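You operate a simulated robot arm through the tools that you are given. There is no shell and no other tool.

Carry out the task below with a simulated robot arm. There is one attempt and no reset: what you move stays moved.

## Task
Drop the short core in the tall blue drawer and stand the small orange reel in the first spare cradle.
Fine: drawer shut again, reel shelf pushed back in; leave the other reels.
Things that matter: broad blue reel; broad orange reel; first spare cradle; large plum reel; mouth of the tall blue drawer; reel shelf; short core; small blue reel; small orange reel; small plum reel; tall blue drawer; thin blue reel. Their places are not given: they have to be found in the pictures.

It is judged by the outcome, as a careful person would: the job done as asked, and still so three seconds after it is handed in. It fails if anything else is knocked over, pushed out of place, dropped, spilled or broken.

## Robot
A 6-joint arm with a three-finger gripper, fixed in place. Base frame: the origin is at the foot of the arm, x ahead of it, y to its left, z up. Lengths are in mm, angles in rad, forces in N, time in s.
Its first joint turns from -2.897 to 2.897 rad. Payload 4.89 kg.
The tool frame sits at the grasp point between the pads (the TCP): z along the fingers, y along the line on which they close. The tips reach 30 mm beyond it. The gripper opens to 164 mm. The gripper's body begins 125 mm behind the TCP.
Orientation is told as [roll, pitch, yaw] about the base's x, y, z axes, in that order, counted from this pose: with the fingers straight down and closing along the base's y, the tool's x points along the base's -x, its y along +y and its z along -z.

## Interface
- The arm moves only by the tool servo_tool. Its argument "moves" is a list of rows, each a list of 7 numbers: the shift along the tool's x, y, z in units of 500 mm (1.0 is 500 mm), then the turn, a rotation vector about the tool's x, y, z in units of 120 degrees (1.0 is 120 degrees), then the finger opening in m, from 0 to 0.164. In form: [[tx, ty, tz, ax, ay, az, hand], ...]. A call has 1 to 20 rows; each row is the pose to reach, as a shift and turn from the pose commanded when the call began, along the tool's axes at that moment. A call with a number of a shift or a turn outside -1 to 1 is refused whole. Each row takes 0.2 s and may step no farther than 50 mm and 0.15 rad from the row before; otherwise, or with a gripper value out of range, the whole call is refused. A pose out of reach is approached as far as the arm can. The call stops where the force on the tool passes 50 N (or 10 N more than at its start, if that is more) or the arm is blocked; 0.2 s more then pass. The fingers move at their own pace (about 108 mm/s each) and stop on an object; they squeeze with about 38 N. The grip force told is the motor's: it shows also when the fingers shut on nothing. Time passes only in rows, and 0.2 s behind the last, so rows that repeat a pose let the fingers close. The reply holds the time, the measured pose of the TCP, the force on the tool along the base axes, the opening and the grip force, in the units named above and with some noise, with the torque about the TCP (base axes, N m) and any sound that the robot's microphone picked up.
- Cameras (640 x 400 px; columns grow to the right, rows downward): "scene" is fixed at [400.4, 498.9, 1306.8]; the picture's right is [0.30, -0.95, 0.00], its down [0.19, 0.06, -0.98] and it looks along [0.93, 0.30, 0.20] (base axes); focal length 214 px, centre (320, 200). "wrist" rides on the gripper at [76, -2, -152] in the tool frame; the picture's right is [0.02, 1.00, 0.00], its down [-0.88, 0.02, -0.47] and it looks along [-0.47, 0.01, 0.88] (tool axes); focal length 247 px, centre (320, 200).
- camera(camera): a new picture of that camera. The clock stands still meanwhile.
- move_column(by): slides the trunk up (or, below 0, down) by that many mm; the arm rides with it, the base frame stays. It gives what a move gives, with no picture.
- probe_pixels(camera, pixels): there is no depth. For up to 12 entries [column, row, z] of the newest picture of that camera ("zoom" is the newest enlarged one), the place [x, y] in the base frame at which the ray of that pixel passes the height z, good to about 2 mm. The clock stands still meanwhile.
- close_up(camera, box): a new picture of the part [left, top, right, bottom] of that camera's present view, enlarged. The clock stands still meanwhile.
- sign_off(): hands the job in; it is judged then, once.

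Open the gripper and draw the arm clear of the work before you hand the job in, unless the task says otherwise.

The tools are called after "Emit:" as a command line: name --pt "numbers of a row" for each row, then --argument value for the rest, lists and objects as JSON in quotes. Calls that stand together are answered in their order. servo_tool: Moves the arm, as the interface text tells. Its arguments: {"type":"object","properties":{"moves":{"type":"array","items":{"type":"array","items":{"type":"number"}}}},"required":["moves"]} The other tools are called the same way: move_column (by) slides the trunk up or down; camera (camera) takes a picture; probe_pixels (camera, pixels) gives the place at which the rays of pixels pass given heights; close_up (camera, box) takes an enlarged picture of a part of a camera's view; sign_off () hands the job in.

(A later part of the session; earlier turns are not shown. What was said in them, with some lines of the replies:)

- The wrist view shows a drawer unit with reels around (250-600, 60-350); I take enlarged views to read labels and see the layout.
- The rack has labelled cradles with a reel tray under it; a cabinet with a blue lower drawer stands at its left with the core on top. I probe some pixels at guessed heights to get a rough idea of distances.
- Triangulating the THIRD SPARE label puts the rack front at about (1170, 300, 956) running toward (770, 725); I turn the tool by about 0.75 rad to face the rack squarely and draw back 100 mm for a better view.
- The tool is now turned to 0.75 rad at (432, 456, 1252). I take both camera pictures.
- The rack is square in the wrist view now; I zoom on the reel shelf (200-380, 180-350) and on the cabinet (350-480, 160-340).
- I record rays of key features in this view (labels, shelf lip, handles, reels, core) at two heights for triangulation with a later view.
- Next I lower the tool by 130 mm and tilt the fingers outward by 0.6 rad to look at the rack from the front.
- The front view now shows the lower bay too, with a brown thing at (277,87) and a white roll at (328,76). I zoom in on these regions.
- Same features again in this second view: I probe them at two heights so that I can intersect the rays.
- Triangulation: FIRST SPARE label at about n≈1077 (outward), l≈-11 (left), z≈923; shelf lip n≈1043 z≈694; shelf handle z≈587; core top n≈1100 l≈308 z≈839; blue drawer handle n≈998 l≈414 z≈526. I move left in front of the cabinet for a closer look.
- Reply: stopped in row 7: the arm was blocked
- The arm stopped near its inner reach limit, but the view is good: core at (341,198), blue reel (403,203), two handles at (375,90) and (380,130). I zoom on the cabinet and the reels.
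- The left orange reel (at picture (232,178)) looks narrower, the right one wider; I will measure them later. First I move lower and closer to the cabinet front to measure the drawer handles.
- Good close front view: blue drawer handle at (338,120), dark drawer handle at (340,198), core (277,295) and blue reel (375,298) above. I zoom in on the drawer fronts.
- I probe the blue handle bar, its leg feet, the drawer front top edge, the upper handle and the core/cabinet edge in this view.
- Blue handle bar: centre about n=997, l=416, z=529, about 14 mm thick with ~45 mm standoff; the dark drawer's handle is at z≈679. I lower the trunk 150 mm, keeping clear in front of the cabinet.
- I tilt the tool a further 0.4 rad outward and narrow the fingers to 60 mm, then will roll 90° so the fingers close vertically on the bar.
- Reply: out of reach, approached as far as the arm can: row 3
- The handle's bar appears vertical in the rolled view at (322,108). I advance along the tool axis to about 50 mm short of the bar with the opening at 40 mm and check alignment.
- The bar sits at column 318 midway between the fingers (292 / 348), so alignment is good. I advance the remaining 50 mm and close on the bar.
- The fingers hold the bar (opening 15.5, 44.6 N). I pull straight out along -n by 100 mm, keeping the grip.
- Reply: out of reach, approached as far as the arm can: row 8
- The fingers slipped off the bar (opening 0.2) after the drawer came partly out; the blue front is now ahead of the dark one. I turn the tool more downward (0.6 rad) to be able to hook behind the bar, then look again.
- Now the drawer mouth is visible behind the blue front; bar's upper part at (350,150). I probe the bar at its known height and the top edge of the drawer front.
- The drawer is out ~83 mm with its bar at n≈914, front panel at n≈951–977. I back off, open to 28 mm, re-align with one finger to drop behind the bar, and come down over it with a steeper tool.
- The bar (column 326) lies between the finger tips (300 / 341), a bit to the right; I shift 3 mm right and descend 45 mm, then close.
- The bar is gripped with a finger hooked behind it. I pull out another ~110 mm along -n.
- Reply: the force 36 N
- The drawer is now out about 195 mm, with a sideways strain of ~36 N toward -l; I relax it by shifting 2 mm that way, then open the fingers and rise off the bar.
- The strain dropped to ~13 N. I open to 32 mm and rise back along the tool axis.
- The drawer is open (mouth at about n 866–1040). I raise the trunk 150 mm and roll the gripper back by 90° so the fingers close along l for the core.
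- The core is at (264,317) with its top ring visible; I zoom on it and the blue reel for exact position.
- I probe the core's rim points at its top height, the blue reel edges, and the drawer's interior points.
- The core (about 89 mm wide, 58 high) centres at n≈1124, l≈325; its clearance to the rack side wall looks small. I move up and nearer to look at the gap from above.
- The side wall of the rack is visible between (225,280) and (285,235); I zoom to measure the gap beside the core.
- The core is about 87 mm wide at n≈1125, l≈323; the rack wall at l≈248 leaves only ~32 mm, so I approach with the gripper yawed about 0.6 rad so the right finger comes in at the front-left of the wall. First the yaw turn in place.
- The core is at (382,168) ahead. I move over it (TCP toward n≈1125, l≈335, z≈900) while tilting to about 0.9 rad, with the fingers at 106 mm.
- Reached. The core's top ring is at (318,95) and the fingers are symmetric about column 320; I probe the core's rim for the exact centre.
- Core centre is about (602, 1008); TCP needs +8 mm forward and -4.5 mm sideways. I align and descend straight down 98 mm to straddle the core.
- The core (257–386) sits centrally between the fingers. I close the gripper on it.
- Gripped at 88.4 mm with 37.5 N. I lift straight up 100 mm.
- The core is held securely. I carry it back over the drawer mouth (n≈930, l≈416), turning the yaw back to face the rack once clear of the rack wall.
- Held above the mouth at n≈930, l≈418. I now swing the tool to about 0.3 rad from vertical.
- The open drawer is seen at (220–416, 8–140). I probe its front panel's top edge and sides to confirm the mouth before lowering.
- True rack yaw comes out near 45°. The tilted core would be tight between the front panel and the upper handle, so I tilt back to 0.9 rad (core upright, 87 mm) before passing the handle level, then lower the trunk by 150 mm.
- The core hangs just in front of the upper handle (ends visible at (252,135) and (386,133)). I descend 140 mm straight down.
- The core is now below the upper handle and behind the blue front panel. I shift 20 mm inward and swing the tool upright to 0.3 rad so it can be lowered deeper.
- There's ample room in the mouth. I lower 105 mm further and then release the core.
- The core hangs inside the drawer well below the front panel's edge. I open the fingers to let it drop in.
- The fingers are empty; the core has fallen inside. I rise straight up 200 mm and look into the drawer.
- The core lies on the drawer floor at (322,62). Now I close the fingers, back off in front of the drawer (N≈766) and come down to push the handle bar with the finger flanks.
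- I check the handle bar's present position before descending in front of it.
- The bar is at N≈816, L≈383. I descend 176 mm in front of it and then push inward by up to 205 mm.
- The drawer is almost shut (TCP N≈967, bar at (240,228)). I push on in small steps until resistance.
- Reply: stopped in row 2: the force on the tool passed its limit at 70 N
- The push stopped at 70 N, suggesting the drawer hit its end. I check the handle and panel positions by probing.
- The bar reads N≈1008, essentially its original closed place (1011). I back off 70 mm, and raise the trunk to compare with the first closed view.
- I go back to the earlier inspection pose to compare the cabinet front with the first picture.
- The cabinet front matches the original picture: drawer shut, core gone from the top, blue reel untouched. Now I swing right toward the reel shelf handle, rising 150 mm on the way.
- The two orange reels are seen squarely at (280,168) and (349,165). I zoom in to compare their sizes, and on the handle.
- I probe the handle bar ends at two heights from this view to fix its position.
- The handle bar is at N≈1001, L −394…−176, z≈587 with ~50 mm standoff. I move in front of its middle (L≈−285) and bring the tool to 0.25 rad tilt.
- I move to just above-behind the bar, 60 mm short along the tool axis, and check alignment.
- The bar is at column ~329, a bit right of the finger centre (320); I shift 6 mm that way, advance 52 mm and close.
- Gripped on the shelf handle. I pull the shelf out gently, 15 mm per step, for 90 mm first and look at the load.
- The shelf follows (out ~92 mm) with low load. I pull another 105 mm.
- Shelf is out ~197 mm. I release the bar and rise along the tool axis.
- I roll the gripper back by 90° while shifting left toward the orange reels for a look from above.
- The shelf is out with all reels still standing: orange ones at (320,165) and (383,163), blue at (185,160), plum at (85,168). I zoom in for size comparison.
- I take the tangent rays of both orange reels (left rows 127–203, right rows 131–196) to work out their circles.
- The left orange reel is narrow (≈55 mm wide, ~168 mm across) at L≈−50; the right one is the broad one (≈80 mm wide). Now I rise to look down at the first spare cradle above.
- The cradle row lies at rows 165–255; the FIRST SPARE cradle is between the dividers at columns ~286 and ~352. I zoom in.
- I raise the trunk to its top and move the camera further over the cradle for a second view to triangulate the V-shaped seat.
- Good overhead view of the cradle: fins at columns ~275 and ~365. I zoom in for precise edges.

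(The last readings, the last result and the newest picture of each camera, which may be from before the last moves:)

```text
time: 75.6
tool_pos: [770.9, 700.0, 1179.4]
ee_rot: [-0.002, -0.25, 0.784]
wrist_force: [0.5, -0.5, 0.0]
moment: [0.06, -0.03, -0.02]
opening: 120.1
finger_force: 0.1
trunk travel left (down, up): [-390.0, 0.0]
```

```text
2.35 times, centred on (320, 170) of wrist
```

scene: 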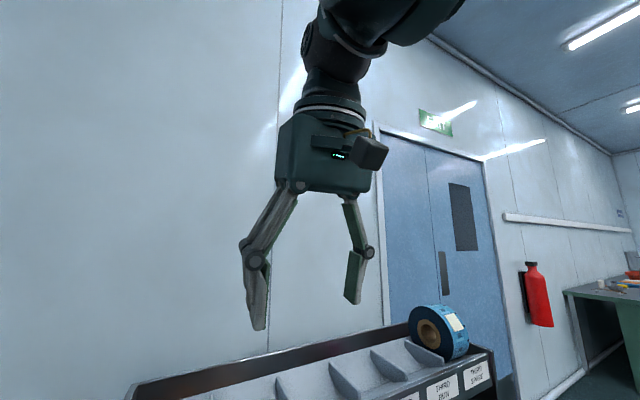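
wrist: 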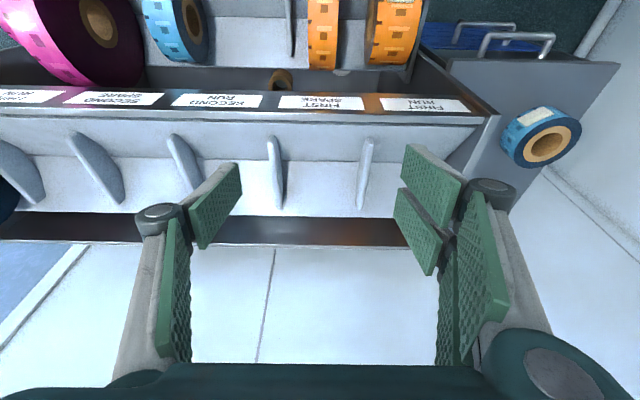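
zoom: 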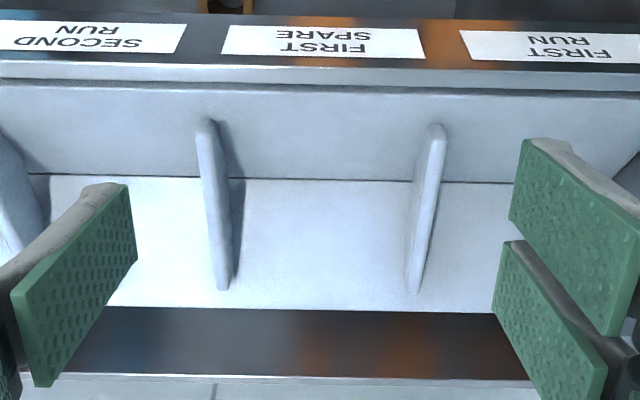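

I probe the V-bottom line, slope edges and fin ends in this second view.

Emit:
probe_pixels --camera "wrist" --pixels '[[320, 161.1, 950], [320, 161.1, 850], [320, 122.3, 950], [320, 122.3, 850], [320, 216.8, 1050], [320, 216.8, 950], [272.3, 136.8, 980], [272.3, 136.8, 900], [369.4, 139.4, 980], [369.4, 139.4, 900], [320, 245.7, 1050], [320, 245.7, 950]]'

Emit:
probe_pixels --camera "wrist" --pixels '[[274.5, 161, 930], [365, 161, 930], [278.3, 207.4, 1000], [359.6, 209.1, 1000], [320, 100, 923], [320, 113, 950], [320, 140, 930]]'

```text
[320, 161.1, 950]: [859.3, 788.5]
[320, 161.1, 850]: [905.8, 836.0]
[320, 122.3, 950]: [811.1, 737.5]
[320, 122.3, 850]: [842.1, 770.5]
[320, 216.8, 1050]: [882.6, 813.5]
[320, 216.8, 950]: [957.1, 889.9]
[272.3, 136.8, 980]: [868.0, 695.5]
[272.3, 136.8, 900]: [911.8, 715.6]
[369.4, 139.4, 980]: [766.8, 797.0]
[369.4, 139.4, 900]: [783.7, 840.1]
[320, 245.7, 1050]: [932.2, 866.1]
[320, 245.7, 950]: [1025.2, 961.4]
```

```text
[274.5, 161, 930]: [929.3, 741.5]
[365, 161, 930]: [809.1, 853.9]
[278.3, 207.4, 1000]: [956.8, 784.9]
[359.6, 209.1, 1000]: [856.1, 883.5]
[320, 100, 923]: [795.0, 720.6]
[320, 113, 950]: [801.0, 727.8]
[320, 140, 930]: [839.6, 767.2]
```

The V seat of the FIRST SPARE cradle: bottom at N≈1196, z≈904, fins at L≈−50±72, so the reel's centre should end near (1196, −50, ~1000). I now back off and descend in front of the rack toward the narrow orange reel.

Emit:
servo_tool --pt "0.0752 0 0.0217 0 0 0 0.1" --pt "0.1503 0 0.0433 0 0 0 0.09" --pt "0.2255 0 0.065 0 0 0 0.085" --pt "0.3006 0 0.0866 0 0 0 0.085"

Emit:
servo_tool --pt "0.0139 0 0.0831 0 -0.0136 0 0.085" --pt "0.0278 0 0.1662 0 -0.0273 0 0.085" --pt "0.0417 0 0.2493 0 -0.0409 0 0.085" --pt "0.0557 0 0.3325 0 -0.0546 0 0.085" --pt "0.0696 0 0.4156 0 -0.0682 0 0.085" --pt "0.0835 0 0.4987 0 -0.0819 0 0.085" --pt "0.0974 0 0.5818 0 -0.0955 0 0.085"

Emit:
camera --camera "wrist"

```text
time: 76.6
tool_pos: [675.8, 604.1, 1101.2]
ee_rot: [-0.001, -0.25, 0.784]
wrist_force: [0.0, 0.0, -0.2]
moment: [0.01, 0.02, 0.0]
opening: 85.0
finger_force: 0.1
trunk travel left (down, up): [-390.0, 0.0]
```

```text
time: 78.2
tool_pos: [693.3, 620.4, 808.8]
ee_rot: [-0.002, -0.452, 0.785]
wrist_force: [0.0, 0.5, 0.7]
moment: [0.04, -0.03, 0.02]
opening: 84.8
finger_force: 0.0
trunk travel left (down, up): [-390.0, 0.0]
```

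```text
taken
```

wrist: 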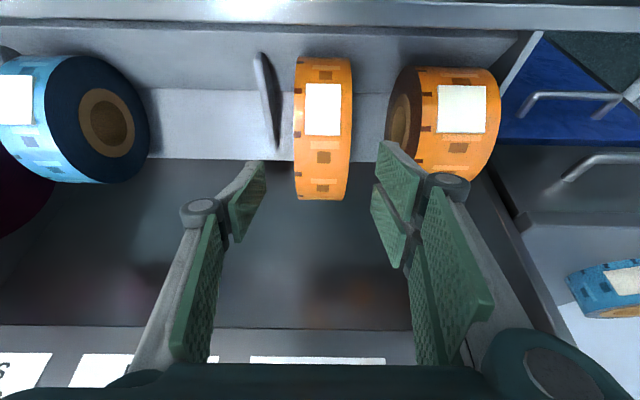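

The narrow orange reel sits at columns 293–352, between the fingers; its centre works out near N≈1004, z≈652, radius ≈87. I advance 132 mm along the tool axis to straddle it.

Emit:
servo_tool --pt "0 0.005 0.06 0 0 0 0.085" --pt "0.001 0.005 0.12 0 0 0 0.085" --pt "0.0018 0.005 0.19 0 0 0 0.085" --pt "0.0018 0.005 0.264 0 0 0 0.085"

Emit:
camera --camera "wrist"

```text
time: 79.2
tool_pos: [732.0, 662.5, 689.6]
ee_rot: [-0.002, -0.45, 0.786]
wrist_force: [-0.1, -1.0, 0.8]
moment: [0.03, 0.01, 0.02]
opening: 85.1
finger_force: 0.0
trunk travel left (down, up): [-390.0, 0.0]
```

```text
taken
```

wrist: 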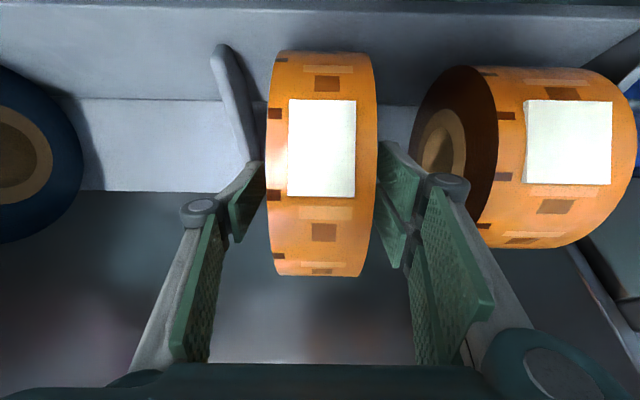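

The reel stands centred between the fingers (262 / 380). I close on it.

Emit:
servo_tool --pt "0 0 0 0 0 0 0.06" --pt "0 0 0 0 0 0 0.045" --pt "0 0 0 0 0 0 0.04" --pt "0 0 0 0 0 0 0.04"

Emit:
camera --camera "wrist"

```text
time: 80.2
tool_pos: [733.2, 662.8, 689.0]
ee_rot: [-0.001, -0.451, 0.787]
wrist_force: [-0.3, -0.6, 0.1]
moment: [-0.04, 0.06, -0.01]
opening: 57.8
finger_force: 38.2
trunk travel left (down, up): [-390.0, 0.0]
```

```text
taken
```

wrist: 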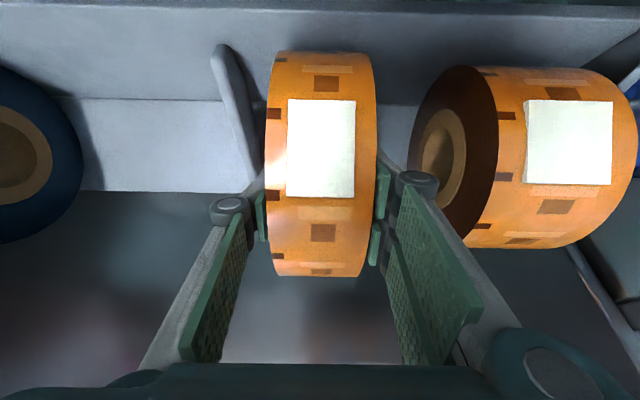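

Gripped at 57.8 mm with 38 N. I lift it 60 mm straight up, gently.

Emit:
servo_tool --pt "-0.0087 0 -0.018 0 0 0 0.04" --pt "-0.0218 0 -0.045 0 0 0 0.04" --pt "-0.0371 0 -0.0765 0 0 0 0.04" --pt "-0.0523 0 -0.108 0 0 0 0.04"

Emit:
camera --camera "wrist"

```text
time: 81.2
tool_pos: [732.2, 662.1, 748.2]
ee_rot: [0.0, -0.451, 0.787]
wrist_force: [-0.2, -0.7, -3.1]
moment: [-0.08, 0.09, -0.03]
opening: 57.7
finger_force: 38.0
trunk travel left (down, up): [-390.0, 0.0]
```

```text
taken
```

wrist: 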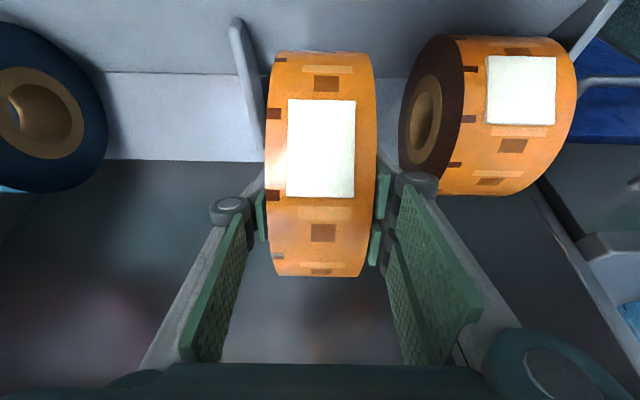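

The reel is free of the shelf, and the others stayed put. I move back 50 mm while rising 60, then go up 330 mm in front of the rack.

Emit:
servo_tool --pt "0.0126 0 -0.0505 0 0 0 0.04" --pt "0.0251 0 -0.1011 0 0 0 0.04" --pt "0.0377 0 -0.1516 0 0 0 0.04" --pt "0.0077 0 -0.2135 0 0 0 0.04" --pt "-0.0262 0 -0.2836 0 0 0 0.04" --pt "-0.0602 0 -0.3536 0 0 0 0.04" --pt "-0.0941 0 -0.4236 0 0 0 0.04" --pt "-0.128 0 -0.4936 0 0 0 0.04" --pt "-0.162 0 -0.5637 0 0 0 0.04" --pt "-0.1959 0 -0.6337 0 0 0 0.04" --pt "-0.2298 0 -0.7037 0 0 0 0.04" --pt "-0.25 0 -0.7456 0 0 0 0.04"

Emit:
camera --camera "wrist"

Emit:
camera --camera "scene"

```text
time: 83.8
tool_pos: [696.9, 627.0, 1139.0]
ee_rot: [-0.002, -0.45, 0.785]
wrist_force: [-0.1, -0.4, -4.2]
moment: [-0.03, 0.08, 0.01]
opening: 57.6
finger_force: 37.9
trunk travel left (down, up): [-390.0, 0.0]
```

```text
taken
```

wrist: 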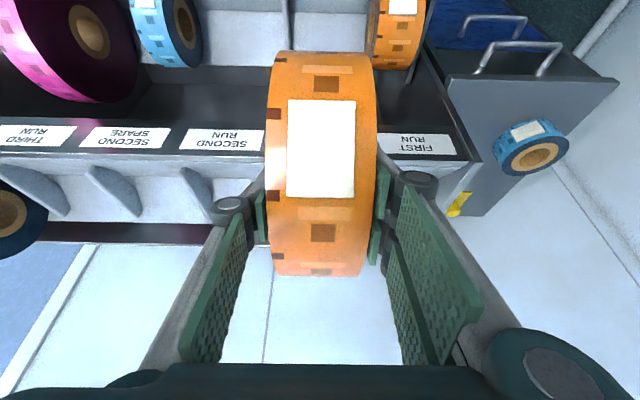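

```text
taken
```

scene: 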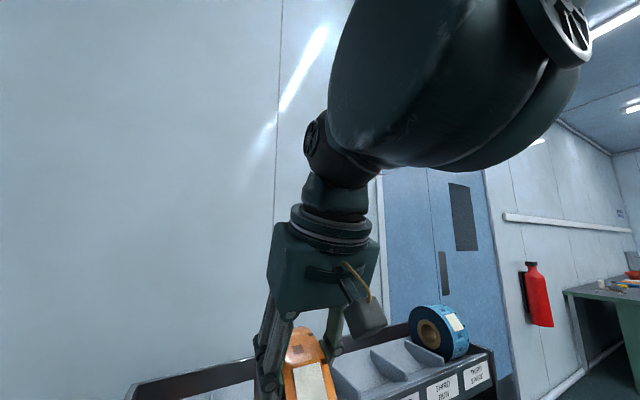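

The reel is held above label height at L≈−49. I tilt the tool to 0.75 rad for more reach (the reel just turns about its own axis), then move outward over the cradle.

Emit:
servo_tool --pt "0 0 0 0 -0.0477 0 0.04" --pt "0 0 0 0 -0.0955 0 0.04" --pt "0 0 0 0 -0.1432 0 0.04"

```text
time: 84.6
tool_pos: [696.3, 627.7, 1138.2]
ee_rot: [-0.004, -0.75, 0.785]
wrist_force: [0.0, 0.2, -3.0]
moment: [-0.09, 0.08, -0.01]
opening: 57.6
finger_force: 37.9
trunk travel left (down, up): [-390.0, 0.0]
```

Tilt is 0.75 rad. I move outward 231 mm so the reel centre comes above the cradle's V.

Emit:
servo_tool --pt "-0.0565 0 0.0526 0 0 0 0.04" --pt "-0.1129 0 0.1052 0 0 0 0.04" --pt "-0.1694 -0.001 0.1578 0 0 0 0.04" --pt "-0.2259 -0.001 0.2104 0 0 0 0.04" --pt "-0.2823 -0.002 0.263 0 0 0 0.04" --pt "-0.3388 -0.002 0.3156 0 0 0 0.04"

Emit:
camera --camera "wrist"

Emit:
camera --camera "scene"

```text
time: 86.0
tool_pos: [862.1, 790.9, 1138.2]
ee_rot: [-0.004, -0.749, 0.784]
wrist_force: [-0.1, 0.3, -2.5]
moment: [-0.11, 0.1, 0.03]
opening: 57.4
finger_force: 37.9
trunk travel left (down, up): [-390.0, 0.0]
```

```text
taken
```

wrist: 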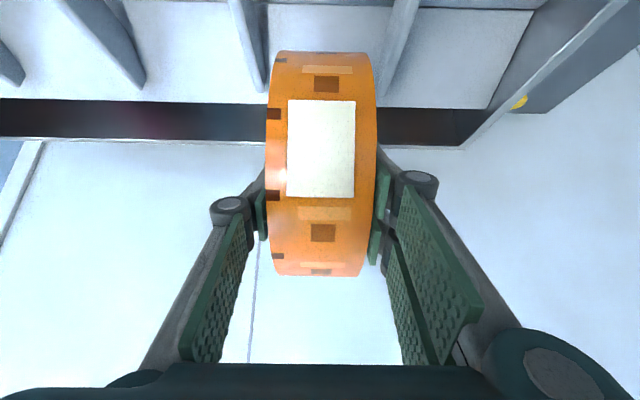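

```text
taken
```

scene: 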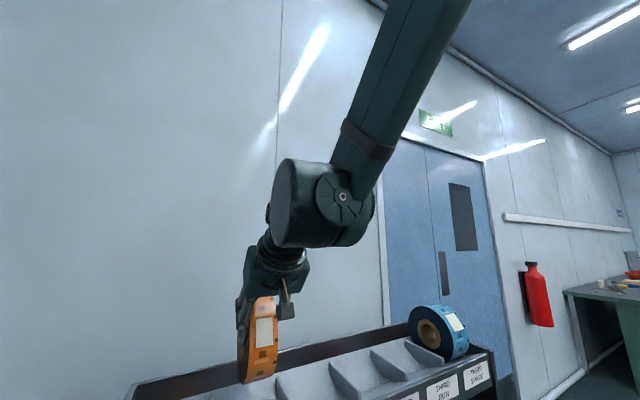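

The reel is centred between the two fins (253 / 393) above the cradle. I lower it 80 mm.

Emit:
servo_tool --pt "0.0273 0 0.0293 0 0 0 0.04" --pt "0.0545 0 0.0585 0 0 0 0.04" --pt "0.0818 0 0.0878 0 0 0 0.04" --pt "0.1091 0 0.1171 0 0 0 0.04"

Emit:
camera --camera "wrist"

Emit:
camera --camera "scene"

```text
time: 87.0
tool_pos: [861.9, 791.1, 1057.6]
ee_rot: [-0.004, -0.752, 0.785]
wrist_force: [0.1, -0.5, -3.6]
moment: [-0.05, 0.08, 0.0]
opening: 57.4
finger_force: 38.2
trunk travel left (down, up): [-390.0, 0.0]
```

```text
taken
```

wrist: 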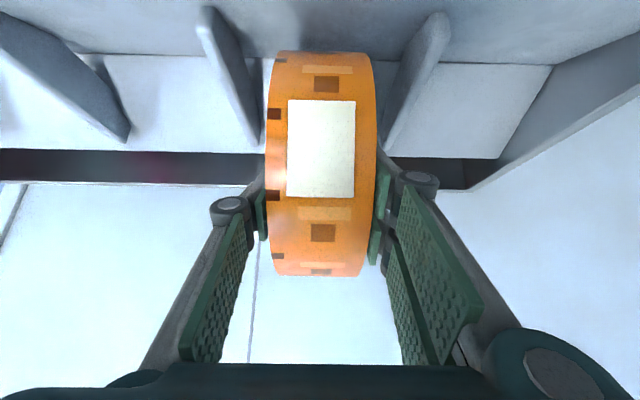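

```text
taken
```

scene: 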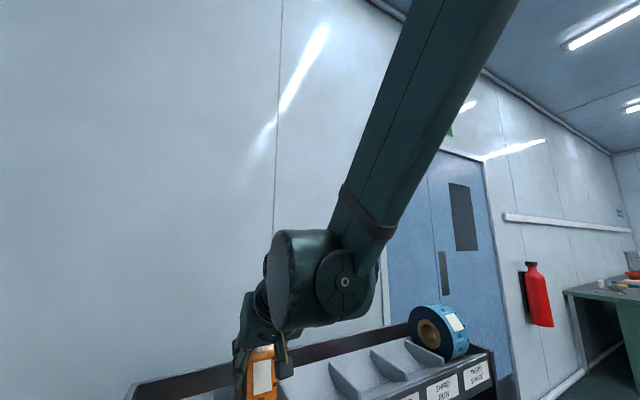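

The V-bottom line shows at row ~60, consistent with (1196, 905). I lower 14 mm more and then in small steps watching the force.

Emit:
servo_tool --pt "0.0095 0 0.0102 0 0 0 0.04" --pt "0.0191 0 0.0205 0 0 0 0.04" --pt "0.0191 0 0.0205 0 0 0 0.04"

Emit:
servo_tool --pt "0.0041 0 0.0044 0 0 0 0.04" --pt "0.0082 0 0.0088 0 0 0 0.04"

```text
time: 87.8
tool_pos: [861.2, 789.7, 1042.8]
ee_rot: [-0.003, -0.748, 0.785]
wrist_force: [-0.9, -0.1, -4.5]
moment: [-0.08, 0.12, 0.02]
opening: 57.2
finger_force: 37.8
trunk travel left (down, up): [-390.0, 0.0]
```

```text
time: 88.4
tool_pos: [860.2, 790.3, 1041.4]
ee_rot: [-0.002, -0.75, 0.785]
wrist_force: [-9.2, -8.9, 21.1]
moment: [0.43, -0.5, 0.1]
opening: 57.6
finger_force: 38.5
trunk travel left (down, up): [-390.0, 0.0]
```

Contact came on the back slope only (force −13 N in N, +21 N up), so the reel is a bit too far back. I lift 6 mm, shift 8 mm toward the front and lower again.

Emit:
servo_tool --pt "-0.0082 0 -0.0088 0 0 0 0.04" --pt "0.0035 0 -0.0197 0 0 0 0.04" --pt "0.0035 0 -0.0197 0 0 0 0.04"

Emit:
servo_tool --pt "0.0055 0 0.0059 0 0 0 0.04" --pt "0.0095 0 0.0102 0 0 0 0.04" --pt "0.0095 0 0.0102 0 0 0 0.04"

```text
time: 89.2
tool_pos: [854.6, 785.1, 1043.6]
ee_rot: [-0.004, -0.748, 0.787]
wrist_force: [-0.9, -0.6, -3.1]
moment: [-0.1, 0.1, -0.02]
opening: 57.9
finger_force: 37.2
trunk travel left (down, up): [-390.0, 0.0]
```

```text
time: 90.0
tool_pos: [856.2, 785.3, 1037.7]
ee_rot: [-0.003, -0.75, 0.786]
wrist_force: [5.8, 5.8, 12.9]
moment: [0.48, -0.7, 0.11]
opening: 57.9
finger_force: 37.8
trunk travel left (down, up): [-390.0, 0.0]
```

Now it touches the front slope only (+8 N in N), so the seat is between. I shift back 2.5 mm and check the forces.

Emit:
servo_tool --pt "-0.0036 0 0.0034 0 0 0 0.04" --pt "-0.0036 0 0.0034 0 0 0 0.04"

```text
time: 90.6
tool_pos: [857.6, 785.8, 1037.7]
ee_rot: [-0.002, -0.752, 0.785]
wrist_force: [-3.6, -4.6, 10.0]
moment: [0.09, -0.22, -0.01]
opening: 58.0
finger_force: 37.8
trunk travel left (down, up): [-390.0, 0.0]
```

The reel now rests practically in the middle of the V (small residual −6 N / +10 N). I open the fingers gently to release it.

Emit:
servo_tool --pt "0 0 0 0 0 0 0.062" --pt "0 0 0 0 0 0 0.07" --pt "0 0 0 0 0 0 0.08" --pt "0 0 0 0 0 0 0.08"

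Emit:
camera --camera "wrist"

```text
time: 91.6
tool_pos: [857.2, 786.3, 1036.1]
ee_rot: [-0.004, -0.747, 0.786]
wrist_force: [-0.1, 0.1, -0.7]
moment: [0.02, 0.04, 0.01]
opening: 80.2
finger_force: 0.2
trunk travel left (down, up): [-390.0, 0.0]
```

```text
taken
```

wrist: 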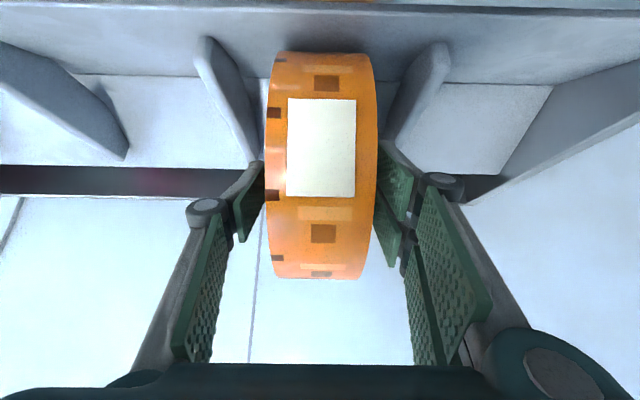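

Released: the reel stands in the cradle with clearance on both sides. I withdraw straight back along the tool axis.

Emit:
servo_tool --pt "0 0 -0.03 0 0 0 0.08" --pt "0 0 -0.08 0 0 0 0.08" --pt "0 0 -0.15 0 0 0 0.08" --pt "0 0 -0.23 0 0 0 0.08" --pt "0 0 -0.31 0 0 0 0.08" --pt "0 0 -0.36 0 0 0 0.08"

Emit:
camera --camera "wrist"

Emit:
camera --camera "scene"

```text
time: 93.0
tool_pos: [769.0, 700.5, 1169.1]
ee_rot: [-0.004, -0.749, 0.785]
wrist_force: [-0.9, -0.3, 0.0]
moment: [0.01, -0.01, 0.0]
opening: 79.9
finger_force: 0.0
trunk travel left (down, up): [-390.0, 0.0]
```

```text
taken
```

wrist: 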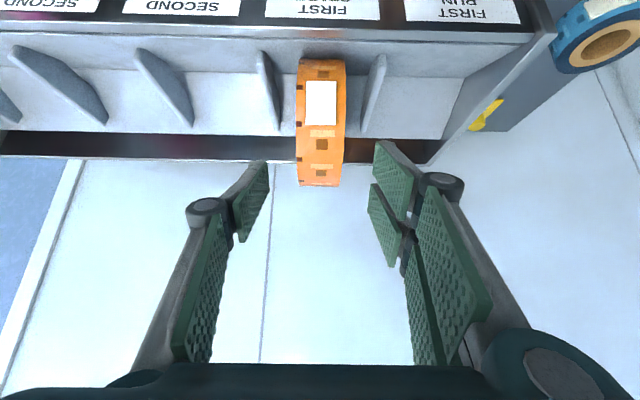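

```text
taken
```

scene: 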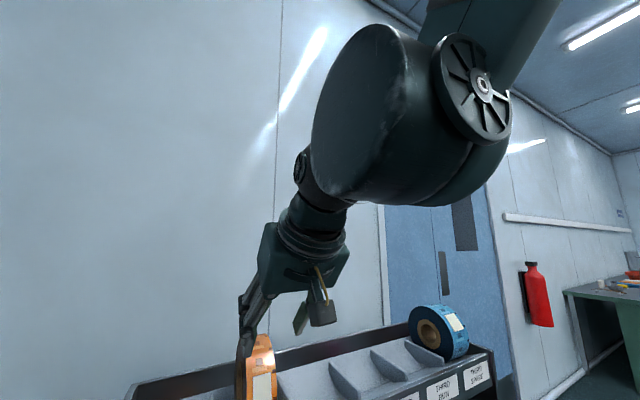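

The orange reel now stands in the FIRST SPARE cradle (seen at (321,122) under its label). I back away and bring the arm round in front of the shelf handle, fingers closed.

Emit:
servo_tool --pt "0.0439 0 -0.0409 0 0.0477 0 0.06" --pt "0.0878 0 -0.0818 0 0.0955 0 0.04" --pt "0.1317 0 -0.1227 0 0.1432 0 0.02" --pt "0.1756 0 -0.1636 0 0.191 0 0.0" --pt "0.2195 0 -0.2045 0 0.2387 0 0.0"

Emit:
servo_tool --pt "0.0471 -0.0671 0.0378 0 0.0102 0 0.0" --pt "0.0942 -0.1343 0.0756 0 0.0205 0 0.0" --pt "0.1413 -0.2014 0.1134 0 0.0307 0 0.0" --pt "0.1884 -0.2686 0.1513 0 0.0409 0 0.0" --pt "0.2355 -0.3357 0.1891 0 0.0511 0 0.0" --pt "0.2826 -0.4029 0.2269 0 0.0614 0 0.0" --pt "0.3297 -0.47 0.2647 0 0.0716 0 0.0"

Emit:
camera --camera "wrist"

```text
time: 94.2
tool_pos: [664.7, 593.1, 1167.9]
ee_rot: [-0.002, -0.248, 0.784]
wrist_force: [-0.3, -1.0, -0.5]
moment: [0.01, 0.04, -0.04]
opening: 0.2
finger_force: 37.6
trunk travel left (down, up): [-390.0, 0.0]
```

```text
time: 95.8
tool_pos: [741.5, 339.1, 1000.1]
ee_rot: [-0.003, -0.099, 0.785]
wrist_force: [0.0, 0.6, 0.9]
moment: [-0.05, -0.03, -0.02]
opening: 0.0
finger_force: 38.3
trunk travel left (down, up): [-390.0, 0.0]
```

```text
taken
```

wrist: 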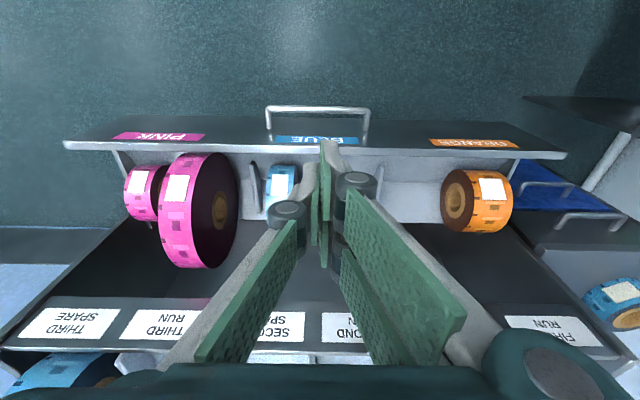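

All remaining reels stand on the shelf; the handle bar is at (317,109) right in line. I check its place before lowering the trunk.

Emit:
probe_pixels --camera "wrist" --pixels '[[290, 109, 587], [345, 109, 587], [200, 147, 694], [450, 153, 694]]'

```text
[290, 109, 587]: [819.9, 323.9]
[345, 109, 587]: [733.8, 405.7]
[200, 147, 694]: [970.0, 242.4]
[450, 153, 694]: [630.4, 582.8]
```

Bar at N≈807 with my finger flank at N≈780, so there is clearance. I lower the trunk fully (390 mm).

Emit:
move_column --by -390

Emit:
camera --camera "wrist"

```text
time: 99.5
tool_pos: [742.3, 337.2, 610.3]
ee_rot: [-0.002, -0.099, 0.783]
wrist_force: [1.4, 0.1, -0.9]
moment: [-0.05, 0.02, 0.01]
opening: 0.1
finger_force: 38.0
trunk travel left (down, up): [0.0, 390.0]
```

```text
taken
```

wrist: 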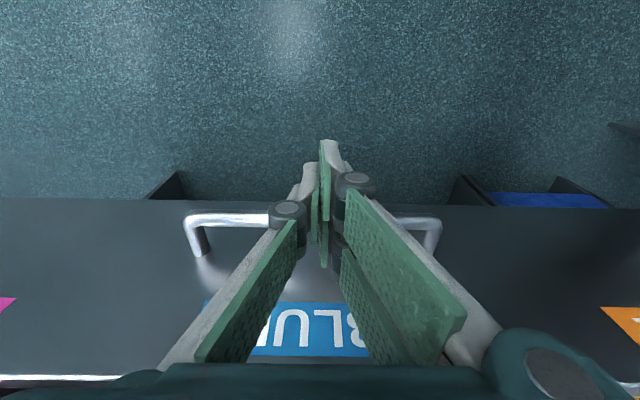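

The handle flanks are visible at (225,222) and (410,225) with the closed fingers before it. I lower 20 mm and push inward gently by 195 mm.

Emit:
servo_tool --pt "0.004 0 0.0398 0 0 0 0" --pt "-0.0155 0 0.0417 0 0 0 0" --pt "-0.0318 0 0.0434 0 0 0 0" --pt "-0.0557 0 0.0457 0 0 0 0" --pt "-0.0855 0 0.0487 0 0 0 0" --pt "-0.1154 0 0.0516 0 0 0 0" --pt "-0.1452 0 0.0546 0 0 0 0" --pt "-0.1751 0 0.0576 0 0 0 0" --pt "-0.2049 0 0.0605 0 0 0 0" --pt "-0.2348 0 0.0635 0 0 0 0" --pt "-0.2646 0 0.0665 0 0 0 0" --pt "-0.2945 0 0.0694 0 0 0 0" --pt "-0.3243 0 0.0724 0 0 0 0" --pt "-0.3542 0 0.0754 0 0 0 0" --pt "-0.3741 0 0.0773 0 0 0 0"

Emit:
camera --camera "wrist"

```text
time: 102.7
tool_pos: [875.9, 472.2, 590.0]
ee_rot: [0.0, -0.099, 0.784]
wrist_force: [-0.1, -0.8, 0.4]
moment: [0.02, -0.01, 0.0]
opening: 0.0
finger_force: 37.7
trunk travel left (down, up): [0.0, 390.0]
```

```text
taken
```

wrist: 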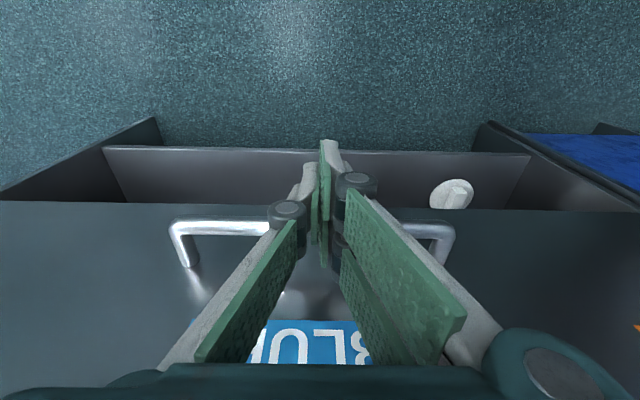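

The shelf is moving in smoothly (TCP N≈953). I continue with small 5 mm steps toward its closed position.

Emit:
servo_tool --pt "-0.01 0 0.001 0 0 0 0" --pt "-0.0199 0 0.002 0 0 0 0" --pt "-0.0299 0 0.003 0 0 0 0" --pt "-0.0398 0 0.004 0 0 0 0"

Emit:
camera --camera "wrist"

```text
time: 103.8
tool_pos: [886.8, 484.8, 589.9]
ee_rot: [-0.002, -0.092, 0.783]
wrist_force: [-8.2, -6.9, -0.7]
moment: [-0.01, 0.18, 0.03]
opening: 0.0
finger_force: 38.3
trunk travel left (down, up): [0.0, 390.0]
stopped in row 4: the force on the tool passed its limit at 53 N (the readings are from after the stop); the commanded pose is now the measured one
```

```text
taken
```

wrist: 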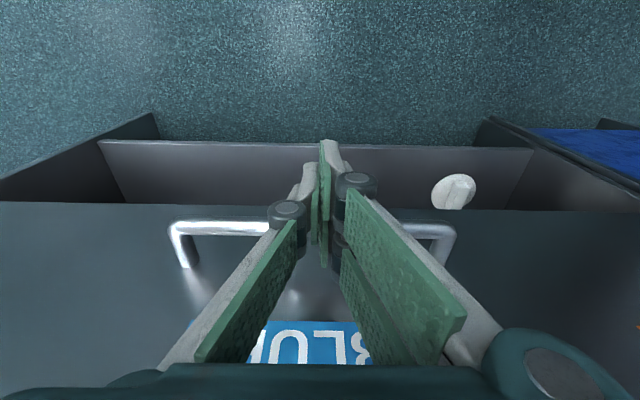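

It stopped at 53 N, about where the shelf's end stop should be. I verify the handle's position by probing.

Emit:
probe_pixels --camera "wrist" --pixels '[[225, 226, 587], [430, 230, 587]]'

Emit:
servo_tool --pt "0.03 0 -0.003 0 0 0 0" --pt "0.1 0 -0.01 0 0 0 0" --pt "0.18 0 -0.018 0 0 0 0" --pt "0.26 0 -0.026 0 0 0 0" --pt "0.34 0 -0.034 0 0 0 0"

Emit:
move_column --by 340

Emit:
camera --camera "wrist"

```text
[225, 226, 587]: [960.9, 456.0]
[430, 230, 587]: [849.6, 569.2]
```

```text
time: 105.0
tool_pos: [766.1, 364.8, 591.4]
ee_rot: [-0.001, -0.094, 0.784]
wrist_force: [0.7, 1.5, -1.1]
moment: [-0.09, 0.1, -0.01]
opening: 0.1
finger_force: 38.3
trunk travel left (down, up): [0.0, 390.0]
```

```text
time: 108.3
tool_pos: [765.3, 364.4, 931.0]
ee_rot: [-0.003, -0.095, 0.783]
wrist_force: [0.4, 0.2, 0.2]
moment: [0.02, 0.0, 0.0]
opening: 0.0
finger_force: 38.1
trunk travel left (down, up): [-340.0, 50.0]
```

```text
taken
```

wrist: 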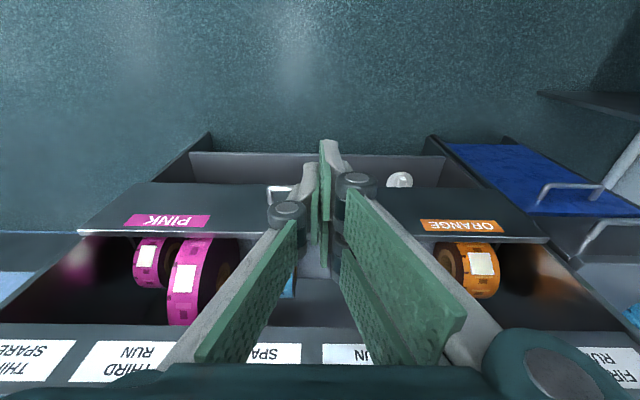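

Bar is back at N≈1002 — the shelf is fully in, and the plum and broad orange reels stand as before. I retreat up and back to view everything and clear the arm.

Emit:
servo_tool --pt "0.0164 0.0667 -0.0618 0 0 0 0.02" --pt "0.0329 0.1333 -0.1237 0 0 0 0.04" --pt "0.0493 0.2 -0.1855 0 0 0 0.06" --pt "0.0658 0.2667 -0.2474 0 0 0 0.08" --pt "0.0822 0.3333 -0.3092 0 0 0 0.1" --pt "0.0987 0.4 -0.3711 0 0 0 0.12" --pt "0.1151 0.4667 -0.4329 0 0 0 0.14" --pt "0.1316 0.5333 -0.4948 0 0 0 0.16" --pt "0.148 0.6 -0.5566 0 0 0 0.164"

Emit:
camera --camera "wrist"

Emit:
camera --camera "scene"

```text
time: 110.3
tool_pos: [483.4, 507.1, 1201.8]
ee_rot: [0.0, -0.096, 0.784]
wrist_force: [1.1, -0.1, 0.7]
moment: [-0.01, 0.1, 0.0]
opening: 164.0
finger_force: 0.0
trunk travel left (down, up): [-340.0, 50.0]
```

```text
taken
```

wrist: 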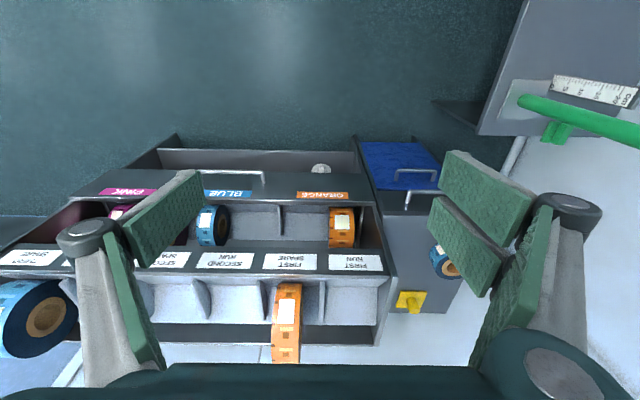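

```text
taken
```

scene: 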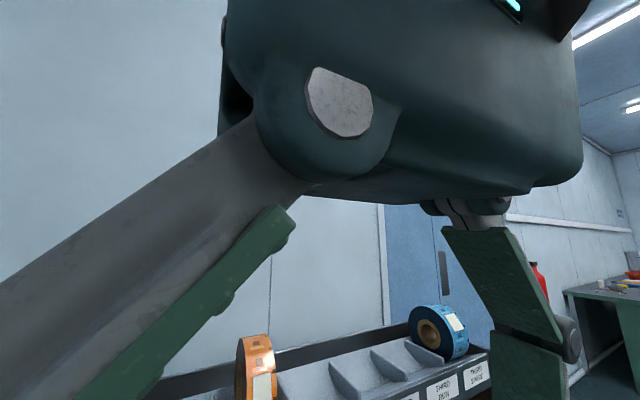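

All looks right: orange reel in FIRST SPARE, shelf in, drawer shut, others in place. I zoom in on the cradle and the cabinet for a final check.

Emit:
close_up --camera "wrist" --box '[190, 160, 400, 375]'

Emit:
close_up --camera "wrist" --box '[340, 125, 480, 320]'

Emit:
close_up --camera "scene" --box '[140, 290, 500, 400]'

```text
1.86 times, centred on (295, 268) of wrist
```

zoom: 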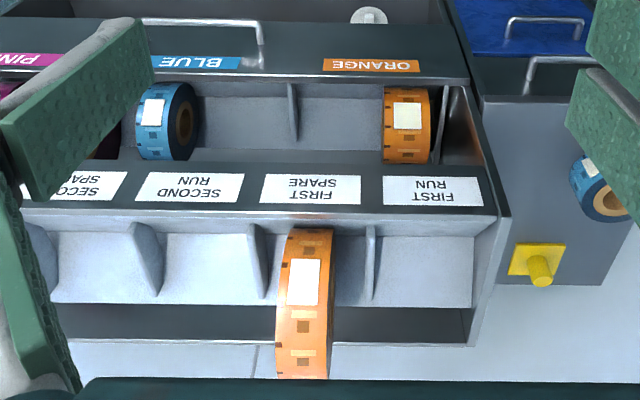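

```text
2.05 times, centred on (410, 222) of wrist
```

zoom: 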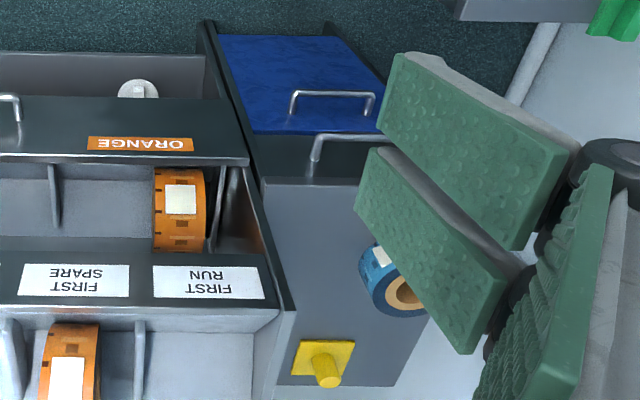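

```text
1.78 times, centred on (320, 345) of scene
```

zoom: 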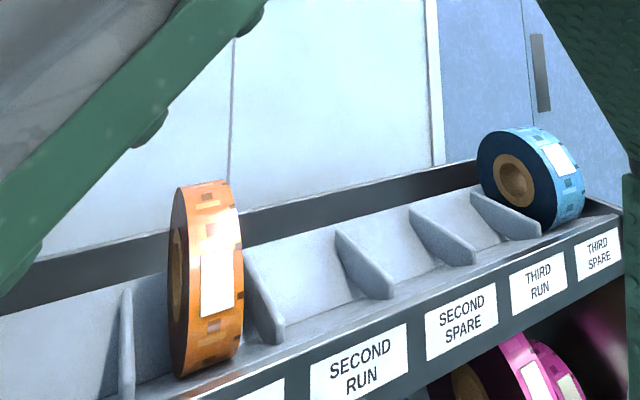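

The reel stands upright between the fins of FIRST SPARE, the shelf and blue drawer are closed, and the gripper is open and clear of the work. I hand the job in.

Emit:
sign_off

```text
The job is handed in.
```

The short core is in the tall blue drawer and the small orange reel is standing in the FIRST SPARE cradle. The drawer is shut and the reel shelf is pushed fully back in. In the final pictures every reel I could see was in its original place. The gripper is open and the arm is clear of the work.

- **Which reel I took as "small":** the two orange reels differ in both directions. One is narrower but larger across (about 58 mm wide, roughly 175 mm in diameter). The other is wider but smaller across (about 80 mm wide, roughly 145 mm). I read "broad" as the wider one and moved the narrower one. If "small" meant the smaller diameter, the wrong reel is in the cradle.
- **Core drop:** I lowered the core inside the drawer before letting go, but it still fell an estimated 190 mm to the floor of the drawer. I saw it lying inside before I closed the drawer.
- **End stops:** both the drawer and the shelf were pushed home until the arm's force limit stopped the push (70 N and 53 N). Their handles then read within about 3 mm of where they started.
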